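You operate a simulated robot arm through the tools that you are given. There is no shell and no other tool. Be economical: measure what you need, move in short steps, check, and stop when the job is done.

Carry out the task below with a simulated robot arm. There is one attempt and no reset: what you move stays moved.

TASK
Put the small stopper and the block from the little table in the teal basket.
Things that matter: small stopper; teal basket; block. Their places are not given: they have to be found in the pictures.

It is judged by the outcome, as a careful person would: the job done as asked, and still so three seconds after it is handed in. It fails if anything else is knocked over, pushed out of place, dropped, spilled or broken.

THE ROBOT
A 7-joint arm with a two-finger parallel gripper, fixed in place. Base frame: the origin is at the foot of the arm, x ahead of it, y to its left, z up. Lengths are in mm, angles in degrees, forces in N, time in s.
With the tool pointing down near the work surface it reaches from about 300 to 700 mm from the base axis. Its first joint turns from -66.0 to 66.0 degrees. Payload 1.57 kg.
Tool frame: the origin (TCP) lies between the finger pads and is the grasp point; the fingertips stand 30 mm ahead of it; z points along the fingers, y is the line along which they close. The gripper opens to 110 mm. The fingers are 24 mm wide and 12 mm thick; the gripper's body (48 by 112 mm) begins 78 mm behind the TCP.
Orientation is told as [roll, pitch, yaw] about the base's x, y, z axes, in that order, counted from this pose: with the fingers straight down and closing along the base's y, the tool's x points along the base's -x, its y along +y and its z along -z.

THE INTERFACE
- The arm moves only by the tool drive_tool. Its argument "deltas" is text: rows parted by semicolons, each of 7 numbers parted by spaces: the shift along the tool's x, y, z in units of 400 mm (1.0 is 400 mm), then the turn, a rotation vector about the tool's x, y, z in units of 120 degrees (1.0 is 120 degrees), then the closure, from 0 (fully open) to 1 (shut). In form: dx dy dz rx ry rz gripper; .... A call has 1 to 20 rows; each row is the pose to reach, as a shift and turn from the pose commanded when the call began, along the tool's axes at that moment. A call with a number of a shift or a turn outside -1 to 1 is refused whole. A row lasts 0.2 s, in which the tool goes at most 50 mm and 8.6 degrees; a call with a longer step from one row to the next is refused whole, and so is a gripper value outside its range. A pose out of reach is approached as far as the arm can. The call stops where the force on the tool passes 40 N (or 10 N more than at its start, if that is more) or the arm is blocked; 0.2 s more then pass. The fingers move at their own pace (about 108 mm/s each) and stop on an object; they squeeze with about 34 N. The grip force told is the motor's: it shows also when the fingers shut on nothing. Time passes only in rows, and 0.2 s behind the last, so rows that repeat a pose let the fingers close. It gives the time, the measured TCP pose, the force on the tool (base axes), the opening and the grip force at its end, in the units of the frame above (readings bear some noise).
- Cameras (640 x 400 px; columns grow to the right, rows downward): "scene" is fixed at [172.3, -390.4, 1421.8]; the picture's right is [0.74, -0.67, 0.00], its down [-0.26, -0.29, -0.92] and it looks along [0.62, 0.68, -0.39] (base axes); focal length 344 px, centre (320, 200). "wrist" rides on the gripper at [-36, 0, -80] in the tool frame; the picture's right is [0.00, -1.00, 0.00], its down [0.97, 0.00, -0.24] and it looks along [0.24, 0.00, 0.97] (tool axes); focal length 218 px, centre (320, 200).
- grab_frame(camera): a new picture of that camera. No time passes.
- measure_at(camera, pixels): for up to 12 pixels [column, row] of the newest picture of that camera ("zoom" is the newest enlarged one), the place [x, y, z] in the base frame of the surface seen there, good to about 2 mm. No time passes.
- inspect(camera, box): a new picture of the part [left, top, right, bottom] of that camera's present view, enlarged. No time passes.
- finish_job(): hands the job in; it is judged then, once.

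Work in short steps. Measure before you move; look again where a grasp or a placing could have gone wrong, and mend it. You have 60 turns and 26 pictures in all, the two below and enlarged ones among them. Open the gripper and draw the arm clear of the work before you hand the job in, unless the task says otherwise; then end with one line.

The tools are called after "Request:" by a JSON object that holds its "op" and its "data". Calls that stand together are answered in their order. drive_tool: Moves the arm, as the interface text tells. Its arguments: {"type":"object","properties":{"deltas":{"type":"string"}},"required":["deltas"]} The other tools are called the same way: grab_frame (camera) takes a picture; measure_at (camera, pixels) gives the place of the surface under pixels of a picture; inspect (camera, box) takes an enlarged picture of a part of a camera's view; finish_job () hands the job in.

At the start:

```text
time: 0.0
tool_pos: [326.5, -111.6, 1244.6]
tcp_rot: [0.0, 0.0, 0.0]
wrist_force: [0.1, -0.6, 0.5]
gripper_width: 109.9
finger_force: 0.1
```

scene: 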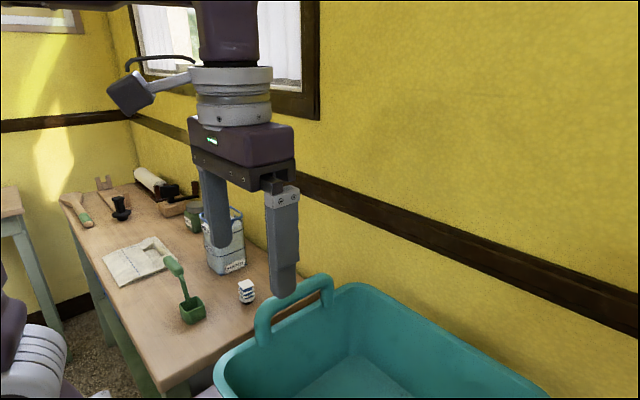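
wrist: 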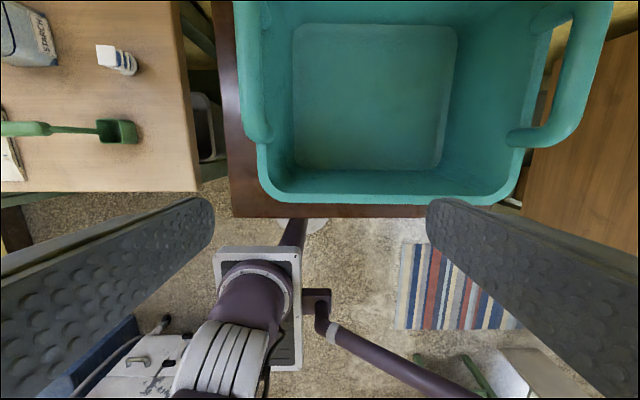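

The scene shows a table with many objects and a teal basket to the right. I'll enlarge the table to identify the stopper and the block.

Request:
{"op": "inspect", "data": {"camera": "scene", "box": [50, 160, 210, 260]}}

Request:
{"op": "inspect", "data": {"camera": "scene", "box": [150, 230, 310, 330]}}

```text
4.00 times, centred on (130, 210) of scene
```

zoom: 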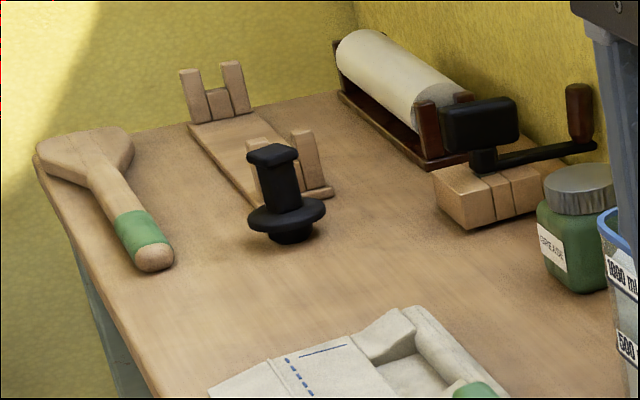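

```text
4.00 times, centred on (230, 280) of scene
```

zoom: 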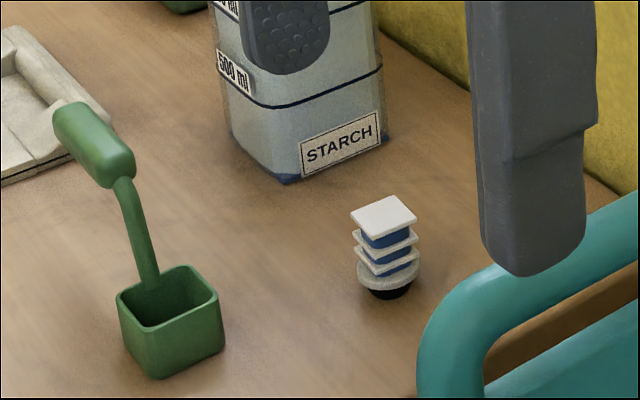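

Request:
{"op": "measure_at", "data": {"camera": "scene", "pixels": [[246, 285], [246, 300], [119, 202], [121, 214], [172, 210], [182, 190], [10, 205], [290, 296], [350, 370], [225, 370], [520, 390], [345, 288]]}}

Request:
{"op": "inspect", "data": {"camera": "scene", "box": [0, 180, 80, 230]}}

Request:
{"op": "inspect", "data": {"camera": "wrist", "box": [480, 0, 640, 100]}}

```text
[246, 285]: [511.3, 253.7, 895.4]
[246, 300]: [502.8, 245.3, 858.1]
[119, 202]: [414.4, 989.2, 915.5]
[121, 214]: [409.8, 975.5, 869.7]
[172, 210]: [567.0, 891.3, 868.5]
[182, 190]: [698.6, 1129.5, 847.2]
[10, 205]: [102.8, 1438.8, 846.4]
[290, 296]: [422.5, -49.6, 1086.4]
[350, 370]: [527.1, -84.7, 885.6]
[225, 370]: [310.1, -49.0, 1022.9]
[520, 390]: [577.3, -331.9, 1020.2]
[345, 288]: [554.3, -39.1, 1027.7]
```

```text
8.00 times, centred on (40, 205) of scene
```

zoom: 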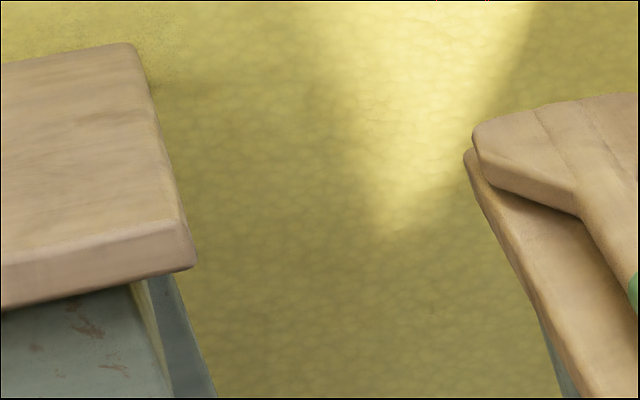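

```text
4.00 times, centred on (560, 50) of wrist
```

zoom: 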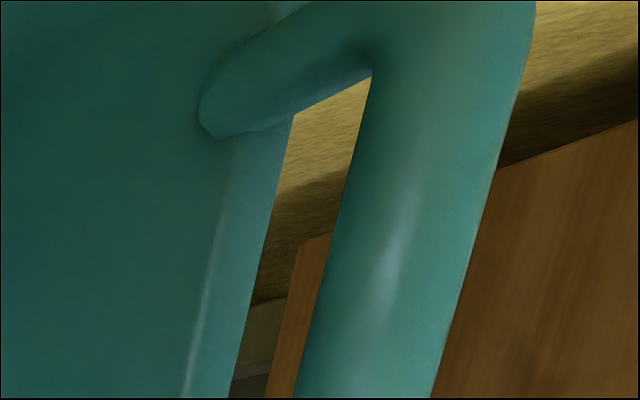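

The black stopper (y≈980) is out of reach; the blue-white one at (507,250) appears to be a small stopper. A brown surface lies right of the basket, so I'll move right at height to see it.

Request:
{"op": "drive_tool", "data": {"deltas": "0 -0.1 0 0 0 0 0; 0 -0.2 0 0 0 0 0; 0 -0.3 0 0 0 0 0; 0 -0.4 0 0 0 0 0; 0 -0.5 0 0 0 0 0; 0 -0.6 0 0 0 0 0; 0 -0.7 0 0 0 0 0; 0 -0.75 0 0 0 0 0"}}

Request:
{"op": "grab_frame", "data": {"camera": "wrist"}}

```text
time: 1.8
tool_pos: [326.4, -401.1, 1244.9]
tcp_rot: [-0.1, 0.0, 0.0]
wrist_force: [0.9, 0.6, 0.6]
gripper_width: 109.9
finger_force: 0.0
out of reach, approached as far as the arm can: row 8
```

```text
19 pictures are left
```

wrist: 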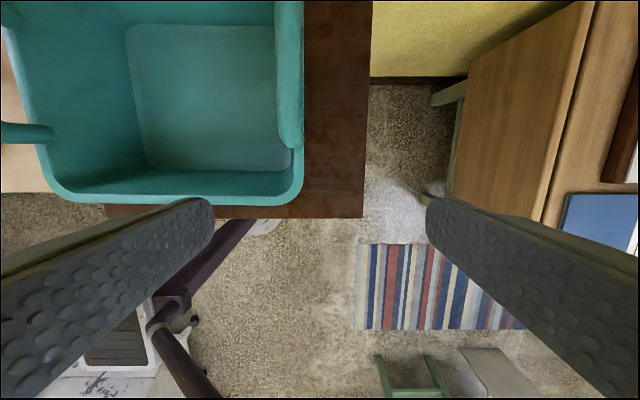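

Nothing relevant on the right. Now a clear scene picture.

Request:
{"op": "grab_frame", "data": {"camera": "scene"}}

Request:
{"op": "drive_tool", "data": {"deltas": "0 0.1 0 0 0 0 0; 0 0.2 0 0 0 0 0; 0 0.3 0 0 0 0 0; 0 0.4 0 0 0 0 0; 0 0.5 0 0 0 0 0; 0 0.6 0 0 0 0 0; 0 0.7 0 0 0 0 0; 0 0.8 0 0 0 0 0; 0 0.9 0 0 0 0 0; 0 1 0 0 0 0 0"}}

```text
18 pictures are left
```

scene: 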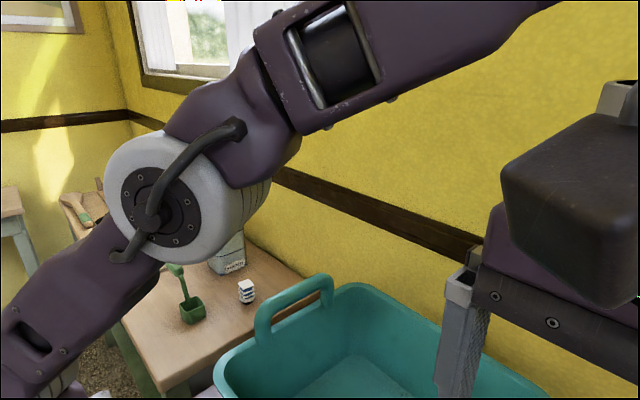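

```text
time: 4.0
tool_pos: [324.7, 0.5, 1243.9]
tcp_rot: [0.0, 0.0, 0.0]
wrist_force: [0.4, 0.6, 0.4]
gripper_width: 110.2
finger_force: 0.1
```

Request:
{"op": "drive_tool", "data": {"deltas": "0 0.1 0 0 0 0 0; 0 0.2 0 0 0 0 0; 0 0.3 0 0 0 0 0; 0 0.4 0 0 0 0 0; 0 0.5 0 0 0 0 0; 0 0.6 0 0 0 0 0; 0 0.7 0 0 0 0 0; 0 0.8 0 0 0 0 0; 0 0.9 0 0 0 0 0; 0 1 0 0 0 0 0"}}

Request:
{"op": "grab_frame", "data": {"camera": "wrist"}}

```text
time: 6.2
tool_pos: [323.6, 399.5, 1243.6]
tcp_rot: [-0.2, -0.1, 0.0]
wrist_force: [-0.3, 0.2, 0.4]
gripper_width: 110.2
finger_force: 0.0
```

```text
17 pictures are left
```

wrist: 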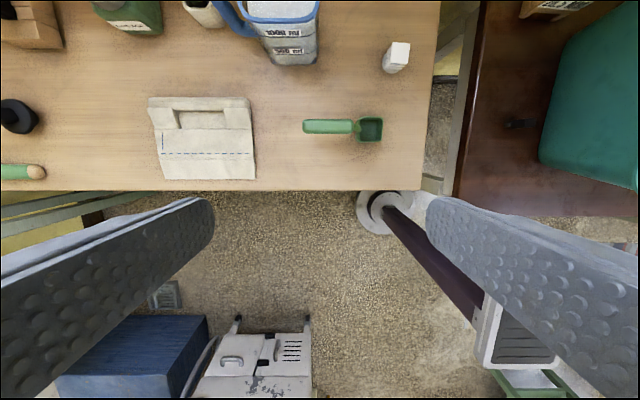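

A whitish object near (205,12) is partly out of view. I'll shift forward (+x) to see the back of the table.

Request:
{"op": "drive_tool", "data": {"deltas": "-0.1 0 0 0 0 0 0; -0.2 0 0 0 0 0 0; -0.3 0 0 0 0 0 0; -0.38 0 0 0 0 0 0"}}

Request:
{"op": "grab_frame", "data": {"camera": "wrist"}}

```text
time: 7.2
tool_pos: [408.3, 372.8, 1224.1]
tcp_rot: [0.0, 0.0, 0.0]
wrist_force: [-0.4, 1.1, 0.0]
gripper_width: 109.7
finger_force: 0.0
out of reach, approached as far as the arm can: row 1, 2, 3, 4
```

```text
16 pictures are left
```

wrist: 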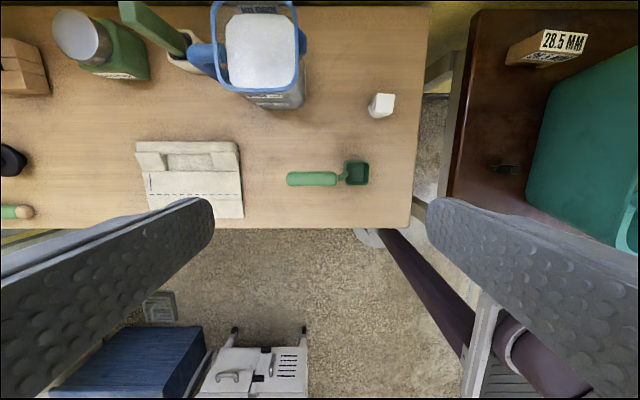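

There's a wooden block marked "28.5 MM" at (548,46) on the dark low table beside the basket: that is the block. Measure and enlarge it.

Request:
{"op": "measure_at", "data": {"camera": "wrist", "pixels": [[545, 34], [582, 33], [572, 53], [510, 50], [525, 60], [505, 170], [475, 90], [381, 106], [540, 150], [600, 60], [575, 47], [525, 45]]}}

Request:
{"op": "inspect", "data": {"camera": "wrist", "box": [480, 0, 640, 100]}}

Request:
{"op": "inspect", "data": {"camera": "wrist", "box": [360, 80, 408, 130]}}

```text
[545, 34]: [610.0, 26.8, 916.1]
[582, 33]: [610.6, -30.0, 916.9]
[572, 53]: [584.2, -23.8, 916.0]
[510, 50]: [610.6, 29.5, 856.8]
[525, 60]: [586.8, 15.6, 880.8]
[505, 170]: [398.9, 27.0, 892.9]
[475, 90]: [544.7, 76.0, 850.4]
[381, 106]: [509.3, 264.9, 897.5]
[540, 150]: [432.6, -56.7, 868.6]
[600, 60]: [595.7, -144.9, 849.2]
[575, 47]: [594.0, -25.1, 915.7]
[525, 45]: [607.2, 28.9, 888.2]
```

```text
4.00 times, centred on (560, 50) of wrist
```

zoom: 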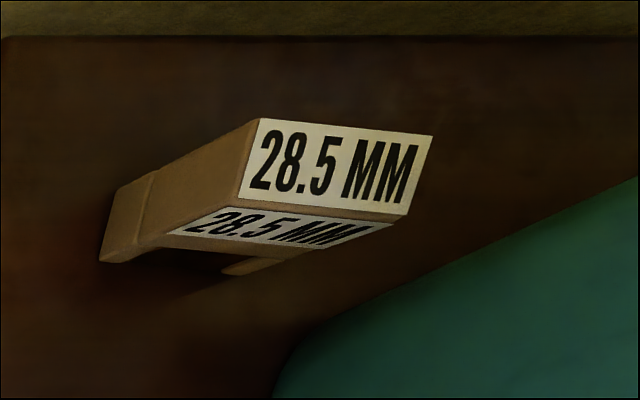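

```text
8.00 times, centred on (384, 105) of wrist
```

zoom: 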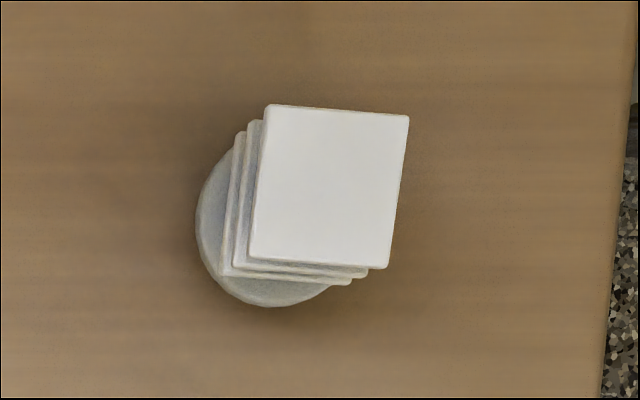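

The block's top is at z≈916, x 583–611, y −31–28. Now I need the handle, rim, floor and wall geometry near it.

Request:
{"op": "grab_frame", "data": {"camera": "scene"}}

Request:
{"op": "measure_at", "data": {"camera": "zoom", "pixels": [[270, 108], [405, 118], [385, 265], [252, 255], [205, 220], [280, 300], [245, 130], [340, 283]]}}

```text
13 pictures are left
```

scene: 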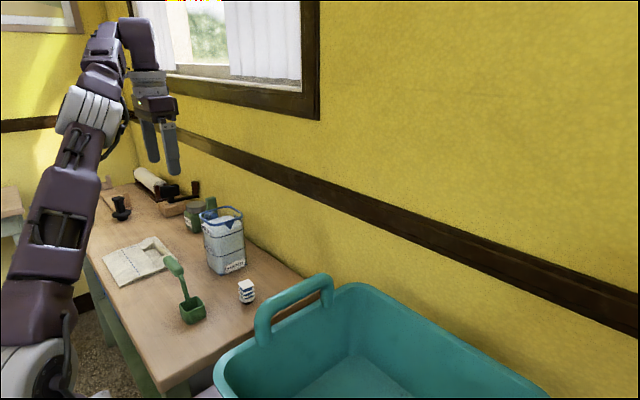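

```text
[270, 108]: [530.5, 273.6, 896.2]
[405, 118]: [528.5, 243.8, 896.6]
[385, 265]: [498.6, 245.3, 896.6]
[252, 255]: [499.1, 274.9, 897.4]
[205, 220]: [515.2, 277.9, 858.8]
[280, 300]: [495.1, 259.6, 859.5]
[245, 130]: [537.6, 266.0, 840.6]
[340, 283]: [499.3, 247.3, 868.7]
```

Request:
{"op": "measure_at", "data": {"camera": "scene", "pixels": [[262, 310], [262, 335], [290, 293], [325, 280], [329, 298], [355, 290], [480, 275], [355, 245], [350, 375], [450, 330], [220, 365], [420, 385]]}}

```text
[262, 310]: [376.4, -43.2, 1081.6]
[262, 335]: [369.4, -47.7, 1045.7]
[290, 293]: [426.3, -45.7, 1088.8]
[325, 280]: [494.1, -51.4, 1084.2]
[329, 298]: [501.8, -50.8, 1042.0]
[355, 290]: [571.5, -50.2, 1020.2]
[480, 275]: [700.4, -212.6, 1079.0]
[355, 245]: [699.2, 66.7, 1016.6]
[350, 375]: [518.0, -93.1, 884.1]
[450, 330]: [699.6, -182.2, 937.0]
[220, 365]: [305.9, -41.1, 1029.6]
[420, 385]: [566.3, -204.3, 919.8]
```

Stopper top is a 30 mm square centred (514.5, 259.5), z 840–897. Rim/handle are at y≈−45, z 1025/1090; wall at x≈700. First lower a bit to re-sync the pose, within reach.

Request:
{"op": "drive_tool", "data": {"deltas": "0 0 0.1 0 0 0 0; 0 -0.1 0.2 0 0 0 0; 0 -0.2 0.3 0 0 0 0; 0 -0.28 0.3 0 0 0 0;0 -0.28 0.3 0 0 0 0"}}

```text
refused: row 2 steps farther than a row can; nothing moved
```

Request:
{"op": "drive_tool", "data": {"deltas": "0 0 0.1 0 0 0 0; 0 0 0.2 0 0 0 0; 0 0 0.3 0 0 0 0; 0 -0.1 0.3 0 0 0 0; 0 -0.2 0.3 0 0 0 0; 0 -0.28 0.3 0 0 0 0; 0 -0.28 0.3 0 0 0 0"}}

Request:
{"op": "measure_at", "data": {"camera": "scene", "pixels": [[222, 212], [172, 262], [192, 310], [235, 212]]}}

```text
time: 8.8
tool_pos: [410.4, 262.9, 1104.3]
tcp_rot: [-0.1, 0.0, 0.0]
wrist_force: [-0.3, -1.1, -0.8]
gripper_width: 110.1
finger_force: 0.0
```

```text
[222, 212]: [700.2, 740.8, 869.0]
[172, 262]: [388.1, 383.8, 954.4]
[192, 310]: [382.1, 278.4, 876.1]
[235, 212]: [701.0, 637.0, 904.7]
```

Pose is synced at (410,263,1104). Move above the stopper, and descend to TCP z≈893 so tips stay above its round collar (z≈860).

Request:
{"op": "drive_tool", "data": {"deltas": "-0.1 0 0 0 0 0 0; -0.2 -0.005 0 0 0 0 0; -0.26 -0.0085 0 0 0 0 0; -0.26 -0.0085 0.1 0 0 0 0; -0.26 -0.0085 0.2 0 0 0 0; -0.26 -0.0085 0.3 0 0 0 0; -0.26 -0.0085 0.4 0 0 0 0; -0.26 -0.0085 0.4 0 0 0 0"}}

Request:
{"op": "grab_frame", "data": {"camera": "wrist"}}

```text
time: 10.6
tool_pos: [511.8, 256.7, 942.4]
tcp_rot: [0.0, 0.0, 0.0]
wrist_force: [-0.4, 0.0, 0.3]
gripper_width: 110.2
finger_force: 0.1
```

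```text
12 pictures are left
```

wrist: 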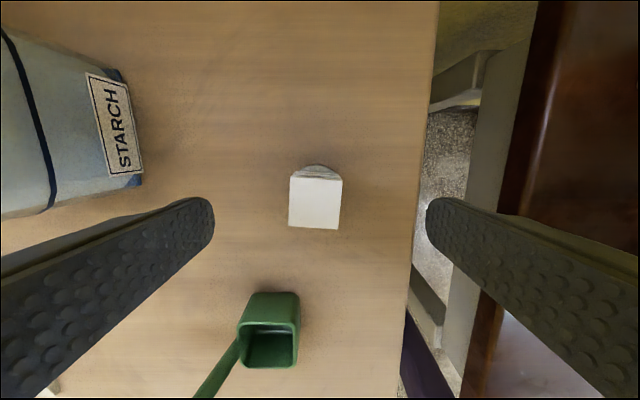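

Request:
{"op": "measure_at", "data": {"camera": "wrist", "pixels": [[140, 172], [50, 212], [110, 75], [291, 178], [341, 182], [337, 228], [289, 225], [270, 293]]}}

```text
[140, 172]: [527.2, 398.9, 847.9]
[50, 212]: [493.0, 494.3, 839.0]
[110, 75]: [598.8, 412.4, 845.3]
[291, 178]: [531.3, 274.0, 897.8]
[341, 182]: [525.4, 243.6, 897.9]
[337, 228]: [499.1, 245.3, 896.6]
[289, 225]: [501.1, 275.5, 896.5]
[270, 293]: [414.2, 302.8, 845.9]
```

Clear of the jug (y≈399). Stopper centre ≈(514.5, 259.5): descend 49 mm with a small correction, then close.

Request:
{"op": "drive_tool", "data": {"deltas": "-0.007 0.007 0.06 0 0 0 0; -0.007 0.007 0.122 0 0 0 0; -0.007 0.007 0.122 0 0 0 0.5; -0.007 0.007 0.122 0 0 0 1; -0.007 0.007 0.122 0 0 0 1; -0.007 0.007 0.122 0 0 0 1; -0.007 0.007 0.122 0 0 0 1"}}

```text
time: 12.2
tool_pos: [514.0, 260.4, 897.3]
tcp_rot: [0.0, 0.0, 0.0]
wrist_force: [-0.6, 0.9, -0.3]
gripper_width: 24.8
finger_force: 33.9
```

Gripped at 24.8 mm, 34 N. Lift and look.

Request:
{"op": "drive_tool", "data": {"deltas": "0 0 -0.05 0 0 0 1; 0 0 -0.12 0 0 0 1; 0 0 -0.22 0 0 0 1; 0 0 -0.32 0 0 0 1; 0 0 -0.42 0 0 0 1; 0 0 -0.52 0 0 0 1; 0 0 -0.62 0 0 0 1; 0 0 -0.7 0 0 0 1; 0 0 -0.7 0 0 0 1"}}

Request:
{"op": "grab_frame", "data": {"camera": "scene"}}

```text
time: 14.2
tool_pos: [515.3, 261.1, 1172.1]
tcp_rot: [0.0, 0.0, 0.0]
wrist_force: [-0.2, 0.5, -0.3]
gripper_width: 25.1
finger_force: 34.0
```

```text
11 pictures are left
```

scene: 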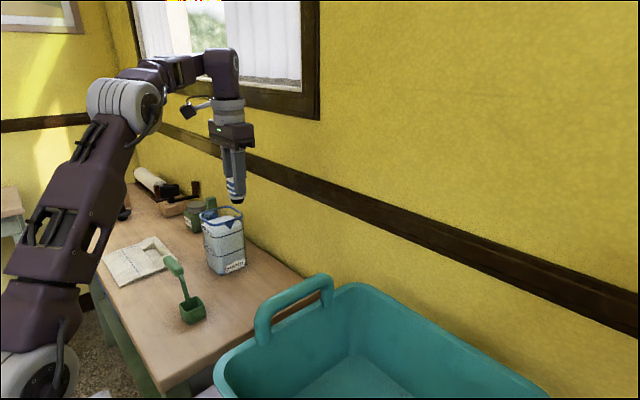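

Stopper held and lifted clear. Carry it over the basket.

Request:
{"op": "drive_tool", "data": {"deltas": "0.01 -0.1 0 0 0 0 1; 0.02 -0.2 0 0 0 0 1; 0.04 -0.3 0 0 0 0 1; 0.06 -0.4 0 0 0 0 1; 0.08 -0.5 0 0 0 0 1; 0.1 -0.6 0 0 0 0 1; 0.12 -0.7 0 0 0 0 1; 0.14 -0.8 0 0 0 0 1; 0.16 -0.9 0 0 0 0 1; 0.16 -1 0 0 0 0 1; 0.16 -1 0 0 0 0 1"}}

Request:
{"op": "grab_frame", "data": {"camera": "wrist"}}

```text
time: 16.6
tool_pos: [451.1, -139.2, 1173.0]
tcp_rot: [0.0, 0.0, -0.1]
wrist_force: [-0.5, -0.4, -0.4]
gripper_width: 24.9
finger_force: 33.8
```

```text
10 pictures are left
```

wrist: 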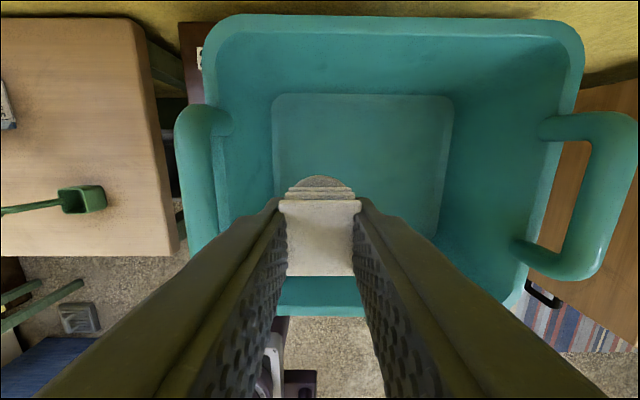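

Request:
{"op": "measure_at", "data": {"camera": "wrist", "pixels": [[290, 110], [435, 110], [360, 130], [410, 200], [205, 60], [208, 70], [220, 30], [190, 115], [215, 130], [200, 57], [400, 20], [300, 300]]}}

Request:
{"op": "inspect", "data": {"camera": "wrist", "box": [170, 10, 250, 60]}}

```text
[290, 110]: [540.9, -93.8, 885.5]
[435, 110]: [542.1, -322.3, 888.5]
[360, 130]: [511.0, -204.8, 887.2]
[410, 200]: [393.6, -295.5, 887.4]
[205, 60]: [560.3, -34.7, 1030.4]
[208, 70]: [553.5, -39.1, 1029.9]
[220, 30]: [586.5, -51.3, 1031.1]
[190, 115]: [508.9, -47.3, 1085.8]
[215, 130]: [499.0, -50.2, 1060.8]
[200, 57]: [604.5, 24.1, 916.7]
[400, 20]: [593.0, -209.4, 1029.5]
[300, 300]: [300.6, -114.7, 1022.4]
```

```text
8.00 times, centred on (210, 35) of wrist
```

zoom: 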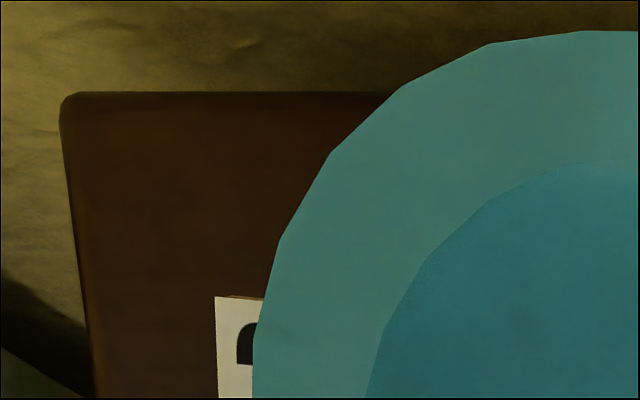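

Floor z≈887 (x≲541, y −94…−322). Place the stopper at (450,−210): TCP z≈948 puts its base on the floor.

Request:
{"op": "drive_tool", "data": {"deltas": "0 -0.1 0 0 0 0 1; 0 -0.18 0 0 0 0 1; 0 -0.18 0.1 0 0 0 1; 0 -0.18 0.2 0 0 0 1; 0 -0.18 0.3 0 0 0 1; 0 -0.18 0.4 0 0 0 1; 0 -0.18 0.5 0 0 0 1; 0 -0.18 0.54 0 0 0 1; 0 -0.18 0.56 0 0 0 1; 0 -0.18 0.56 0 0 0 1"}}

```text
time: 18.8
tool_pos: [451.2, -211.4, 948.0]
tcp_rot: [-0.1, -0.1, 0.0]
wrist_force: [-0.2, -0.4, -0.3]
gripper_width: 24.9
finger_force: 34.4
```

At release height; open part-way and rise.

Request:
{"op": "drive_tool", "data": {"deltas": "0 0 0 0 0 0 0.5; 0 0 0 0 0 0 0.4; 0 0 0 0 0 0 0.4; 0 0 -0.1 0 0 0 0.4; 0 0 -0.2 0 0 0 0.4; 0 0 -0.3 0 0 0 0.4; 0 0 -0.4 0 0 0 0.4; 0 0 -0.5 0 0 0 0.4; 0 0 -0.56 0 0 0 0.4; 0 0 -0.56 0 0 0 0.4"}}

Request:
{"op": "grab_frame", "data": {"camera": "wrist"}}

```text
time: 21.0
tool_pos: [453.8, -213.4, 1172.7]
tcp_rot: [0.1, 0.0, -0.1]
wrist_force: [1.1, -0.3, 0.8]
gripper_width: 66.1
finger_force: 0.2
```

```text
8 pictures are left
```

wrist: 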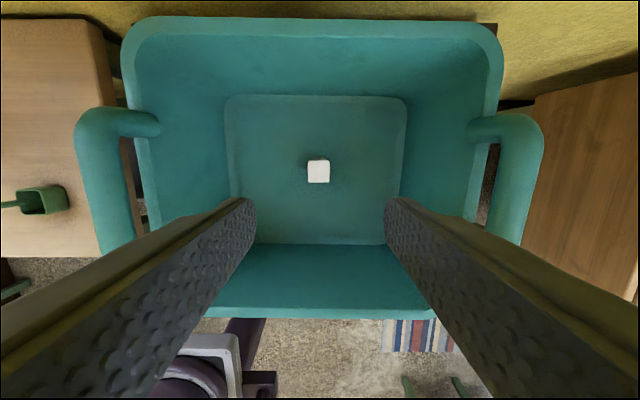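

Stopper stands in the basket. Now go above the block with yaw +90 (fingers closing along x, across its 28 mm), travelling over the handle at z≈1150.

Request:
{"op": "drive_tool", "data": {"deltas": "-0.032 0.05 0 0 0 -0.068 0.4; -0.064 0.1 0 0 0 -0.136 0.4; -0.096 0.15 0 0 0 -0.204 0.4; -0.128 0.2 0 0 0 -0.272 0.4; -0.16 0.25 0 0 0 -0.34 0.4; -0.192 0.3 0 0 0 -0.408 0.4; -0.224 0.35 0.01 0 0 -0.476 0.4; -0.256 0.4 0.02 0 0 -0.544 0.4; -0.29 0.45 0.03 0 0 -0.612 0.4; -0.324 0.5 0.05 0 0 -0.68 0.4; -0.3575 0.55 0.05 0 0 -0.75 0.4; -0.3575 0.55 0.05 0 0 -0.75 0.4"}}

Request:
{"op": "grab_frame", "data": {"camera": "wrist"}}

```text
time: 23.6
tool_pos: [595.0, 10.2, 1154.9]
tcp_rot: [0.1, -0.1, 90.0]
wrist_force: [0.0, -0.4, 0.3]
gripper_width: 66.0
finger_force: 0.0
```

```text
7 pictures are left
```

wrist: 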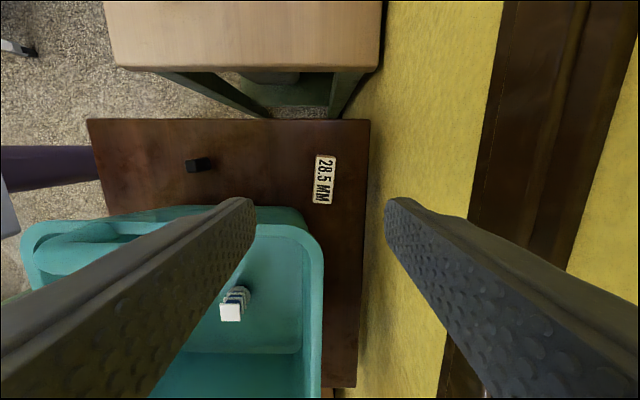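

Request:
{"op": "measure_at", "data": {"camera": "wrist", "pixels": [[318, 157], [334, 158], [330, 203], [314, 202], [323, 160], [322, 200], [300, 215], [315, 225]]}}

Request:
{"op": "inspect", "data": {"camera": "wrist", "box": [284, 145, 364, 215]}}

```text
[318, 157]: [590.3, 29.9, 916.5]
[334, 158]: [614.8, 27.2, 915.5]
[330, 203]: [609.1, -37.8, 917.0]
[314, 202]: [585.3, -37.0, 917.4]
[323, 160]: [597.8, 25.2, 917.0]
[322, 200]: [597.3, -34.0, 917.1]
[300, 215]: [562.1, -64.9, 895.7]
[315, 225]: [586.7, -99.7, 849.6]
```

```text
5.71 times, centred on (324, 180) of wrist
```

zoom: 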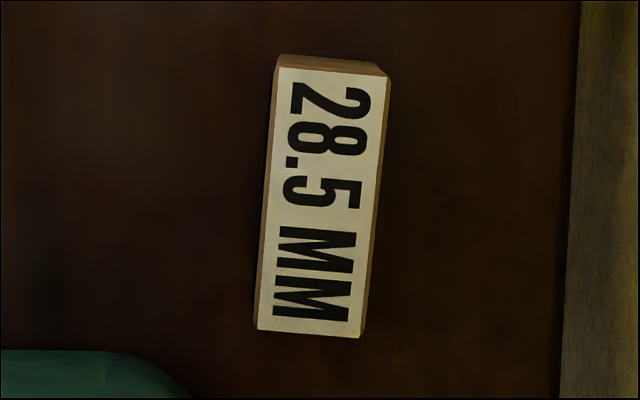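

The block is turned ~4.5° and centred about (600,−4), spanning y −37…29. Correct yaw and offset, grasp slightly to the free side (y≈4), descend to just above it.

Request:
{"op": "drive_tool", "data": {"deltas": "0.015 -0.0125 0.05 0 0 0.0375 0.4; 0.015 -0.0125 0.15 0 0 0.0375 0.4; 0.015 -0.0125 0.25 0 0 0.0375 0.4; 0.015 -0.0125 0.35 0 0 0.0375 0.4; 0.015 -0.0125 0.45 0 0 0.0375 0.4; 0.015 -0.0125 0.485 0 0 0.0375 0.4; 0.015 -0.0125 0.485 0 0 0.0375 0.4"}}

Request:
{"op": "grab_frame", "data": {"camera": "wrist"}}

```text
time: 25.2
tool_pos: [598.9, 2.8, 960.2]
tcp_rot: [0.0, 0.0, 85.5]
wrist_force: [0.1, 0.6, -0.1]
gripper_width: 65.8
finger_force: 0.1
```

```text
5 pictures are left
```

wrist: 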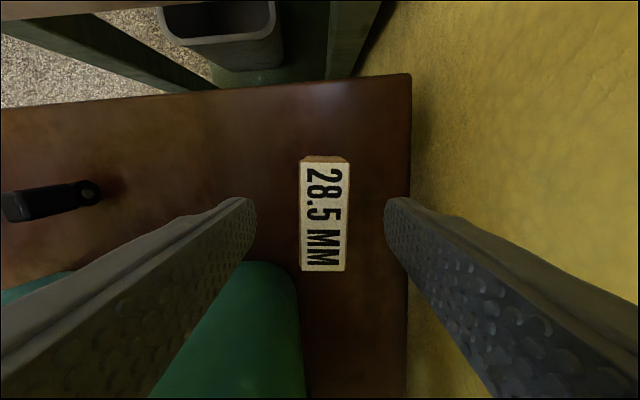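

Aligned within ~2 mm. Descend to z≈893 and close.

Request:
{"op": "drive_tool", "data": {"deltas": "0 -0.003 0.08 0 0 0 0.4; 0 -0.003 0.1675 0 0 0 0.4; 0 -0.003 0.1675 0 0 0 0.4; 0 -0.003 0.1675 0 0 0 0.7; 0 -0.003 0.1675 0 0 0 1; 0 -0.003 0.1675 0 0 0 1; 0 -0.003 0.1675 0 0 0 1"}}

```text
time: 26.8
tool_pos: [600.2, 2.0, 894.2]
tcp_rot: [0.0, 0.0, 85.4]
wrist_force: [-3.2, 0.7, 14.6]
gripper_width: 29.7
finger_force: 33.5
```

Gripped at 29.7 mm. Lift 40 mm, slide +y 35 mm away from the rim, then look.

Request:
{"op": "drive_tool", "data": {"deltas": "0 0 -0.02 0 0 0 1; 0 0 -0.06 0 0 0 1; 0 0 -0.1 0 0 0 1; -0.05 0 -0.1 0 0 0 1; -0.09 0 -0.1 0 0 0 1; -0.09 0 -0.1 0 0 0 1"}}

Request:
{"op": "grab_frame", "data": {"camera": "wrist"}}

```text
time: 28.2
tool_pos: [603.1, 38.7, 933.3]
tcp_rot: [0.0, -0.1, 85.5]
wrist_force: [-0.1, 0.2, -2.8]
gripper_width: 30.0
finger_force: 33.9
```

```text
4 pictures are left
```

wrist: 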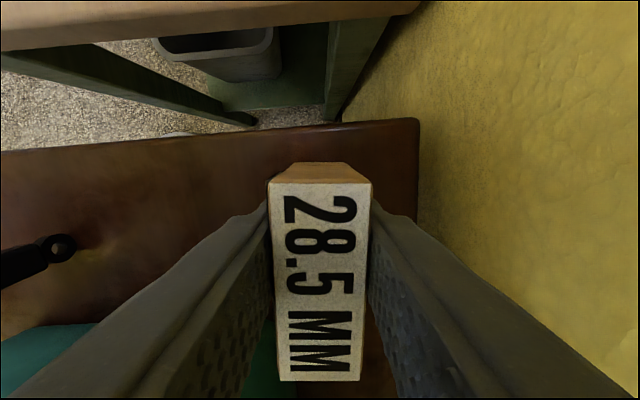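

Block held. Lift to z≈1155.

Request:
{"op": "drive_tool", "data": {"deltas": "0 0 -0.1 0 0 0 1; 0 0 -0.2 0 0 0 1; 0 0 -0.3 0 0 0 1; 0 0 -0.4 0 0 0 1; 0 0 -0.5 0 0 0 1; 0 0 -0.555 0 0 0 1; 0 0 -0.555 0 0 0 1"}}

```text
time: 29.8
tool_pos: [604.6, 38.7, 1155.4]
tcp_rot: [0.0, 0.0, 85.5]
wrist_force: [-0.5, 0.4, -3.0]
gripper_width: 30.0
finger_force: 34.2
```

Carry diagonally (crossing the rim at x≈560, clear of the handle) to above (450,−266), beside the stopper at (450,−211).

Request:
{"op": "drive_tool", "data": {"deltas": "0.09875 0.04075 0 0 0 0 1; 0.1975 0.0815 0 0 0 0 1; 0.29625 0.12225 0 0 0 0 1; 0.395 0.163 0 0 0 0 1; 0.49375 0.20375 0 0 0 0 1; 0.5925 0.2445 0 0 0 0 1; 0.69125 0.28525 0 0 0 0 1; 0.79 0.326 0 0 0 0 1; 0.79 0.326 0 0 0 0 1"}}

Request:
{"op": "grab_frame", "data": {"camera": "wrist"}}

```text
time: 31.8
tool_pos: [445.7, -267.8, 1155.2]
tcp_rot: [0.0, 0.0, 85.5]
wrist_force: [-0.2, -1.2, -3.0]
gripper_width: 29.6
finger_force: 34.4
```

```text
3 pictures are left
```

wrist: 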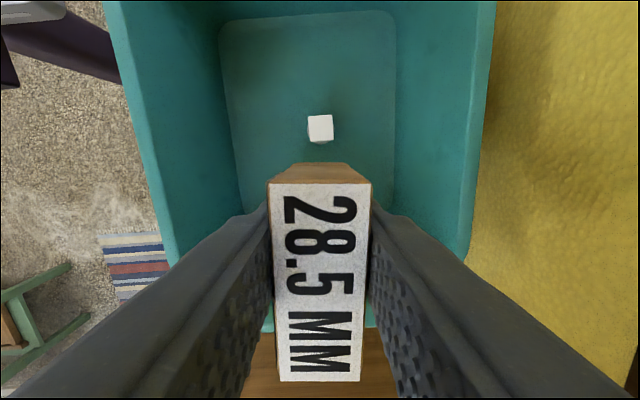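

Request:
{"op": "measure_at", "data": {"camera": "wrist", "pixels": [[309, 118], [332, 116], [333, 137], [311, 141], [230, 180], [390, 170], [240, 205], [300, 172], [320, 330]]}}

```text
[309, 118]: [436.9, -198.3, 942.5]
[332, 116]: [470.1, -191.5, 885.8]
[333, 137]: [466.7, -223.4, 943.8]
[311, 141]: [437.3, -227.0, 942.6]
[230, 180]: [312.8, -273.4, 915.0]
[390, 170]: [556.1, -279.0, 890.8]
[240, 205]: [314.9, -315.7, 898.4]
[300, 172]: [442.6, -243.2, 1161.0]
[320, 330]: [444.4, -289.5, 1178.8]
```

Clearances: stopper edge y≈−227, block near end ≈−243. Lower to the floor.

Request:
{"op": "drive_tool", "data": {"deltas": "0 0 0.1 0 0 0 1; 0 0 0.2 0 0 0 1; 0 0 0.3 0 0 0 1; 0 0 0.4 0 0 0 1; 0 0 0.5 0 0 0 1; 0 0 0.535 0 0 0 1; 0 0 0.55 0 0 0 1; 0 0 0.55 0 0 0 1"}}

```text
time: 33.6
tool_pos: [448.8, -266.3, 934.5]
tcp_rot: [0.1, 0.0, 85.4]
wrist_force: [1.7, 3.9, 4.0]
gripper_width: 30.1
finger_force: 33.6
```

Force shifted from −3 to +4 N: touching the floor. Release and rise.

Request:
{"op": "drive_tool", "data": {"deltas": "0 0 0 0 0 0 0.5; 0 0 0 0 0 0 0.45; 0 0 0 0 0 0 0.45; 0 0 -0.1 0 0 0 0.45; 0 0 -0.2 0 0 0 0.45; 0 0 -0.3 0 0 0 0.45; 0 0 -0.4 0 0 0 0.45; 0 0 -0.5 0 0 0 0.45; 0 0 -0.6 0 0 0 0.45; 0 0 -0.7 0 0 0 0.45;0 0 -0.7 0 0 0 0.45"}}

Request:
{"op": "grab_frame", "data": {"camera": "wrist"}}

```text
time: 36.0
tool_pos: [444.6, -267.9, 1212.8]
tcp_rot: [-0.1, 0.0, 85.4]
wrist_force: [0.4, 0.0, 0.0]
gripper_width: 60.6
finger_force: 0.0
```

```text
2 pictures are left
```

wrist: 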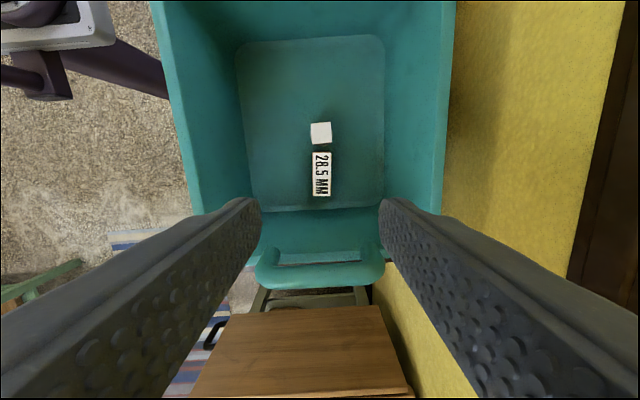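

Both items stand in the basket. Draw the arm back and open fully.

Request:
{"op": "drive_tool", "data": {"deltas": "0 0.1 0 0 0 0 0.45; 0 0.2 0 0 0 0 0; 0 0.3 0 0 0 0 0; 0 0.3 0 0 0 0 0"}}

Request:
{"op": "grab_frame", "data": {"camera": "scene"}}

```text
time: 37.0
tool_pos: [325.8, -258.6, 1213.7]
tcp_rot: [0.1, -0.1, 85.5]
wrist_force: [0.8, -0.3, -0.2]
gripper_width: 109.9
finger_force: 0.0
```

```text
1 pictures are left
```

scene: 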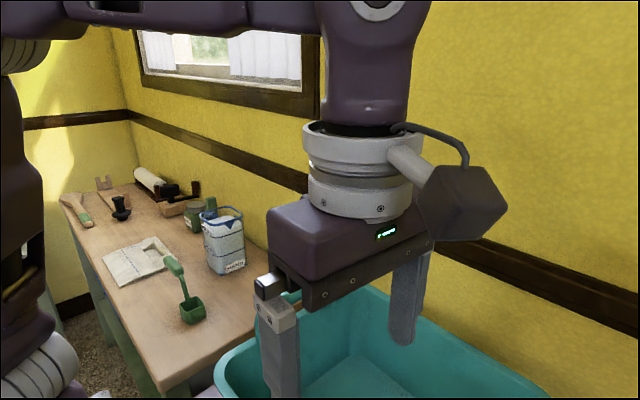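

Everything else is undisturbed; the gripper is open and clear.

Request:
{"op": "finish_job", "data": {}}

```text
The job is handed in.
```

The small blue-and-white stopper and the "28.5 MM" block from the little table are both standing in the teal basket, with nothing else disturbed. I took the blue-and-white stopper as the small one, since the larger black stopper was out of reach.
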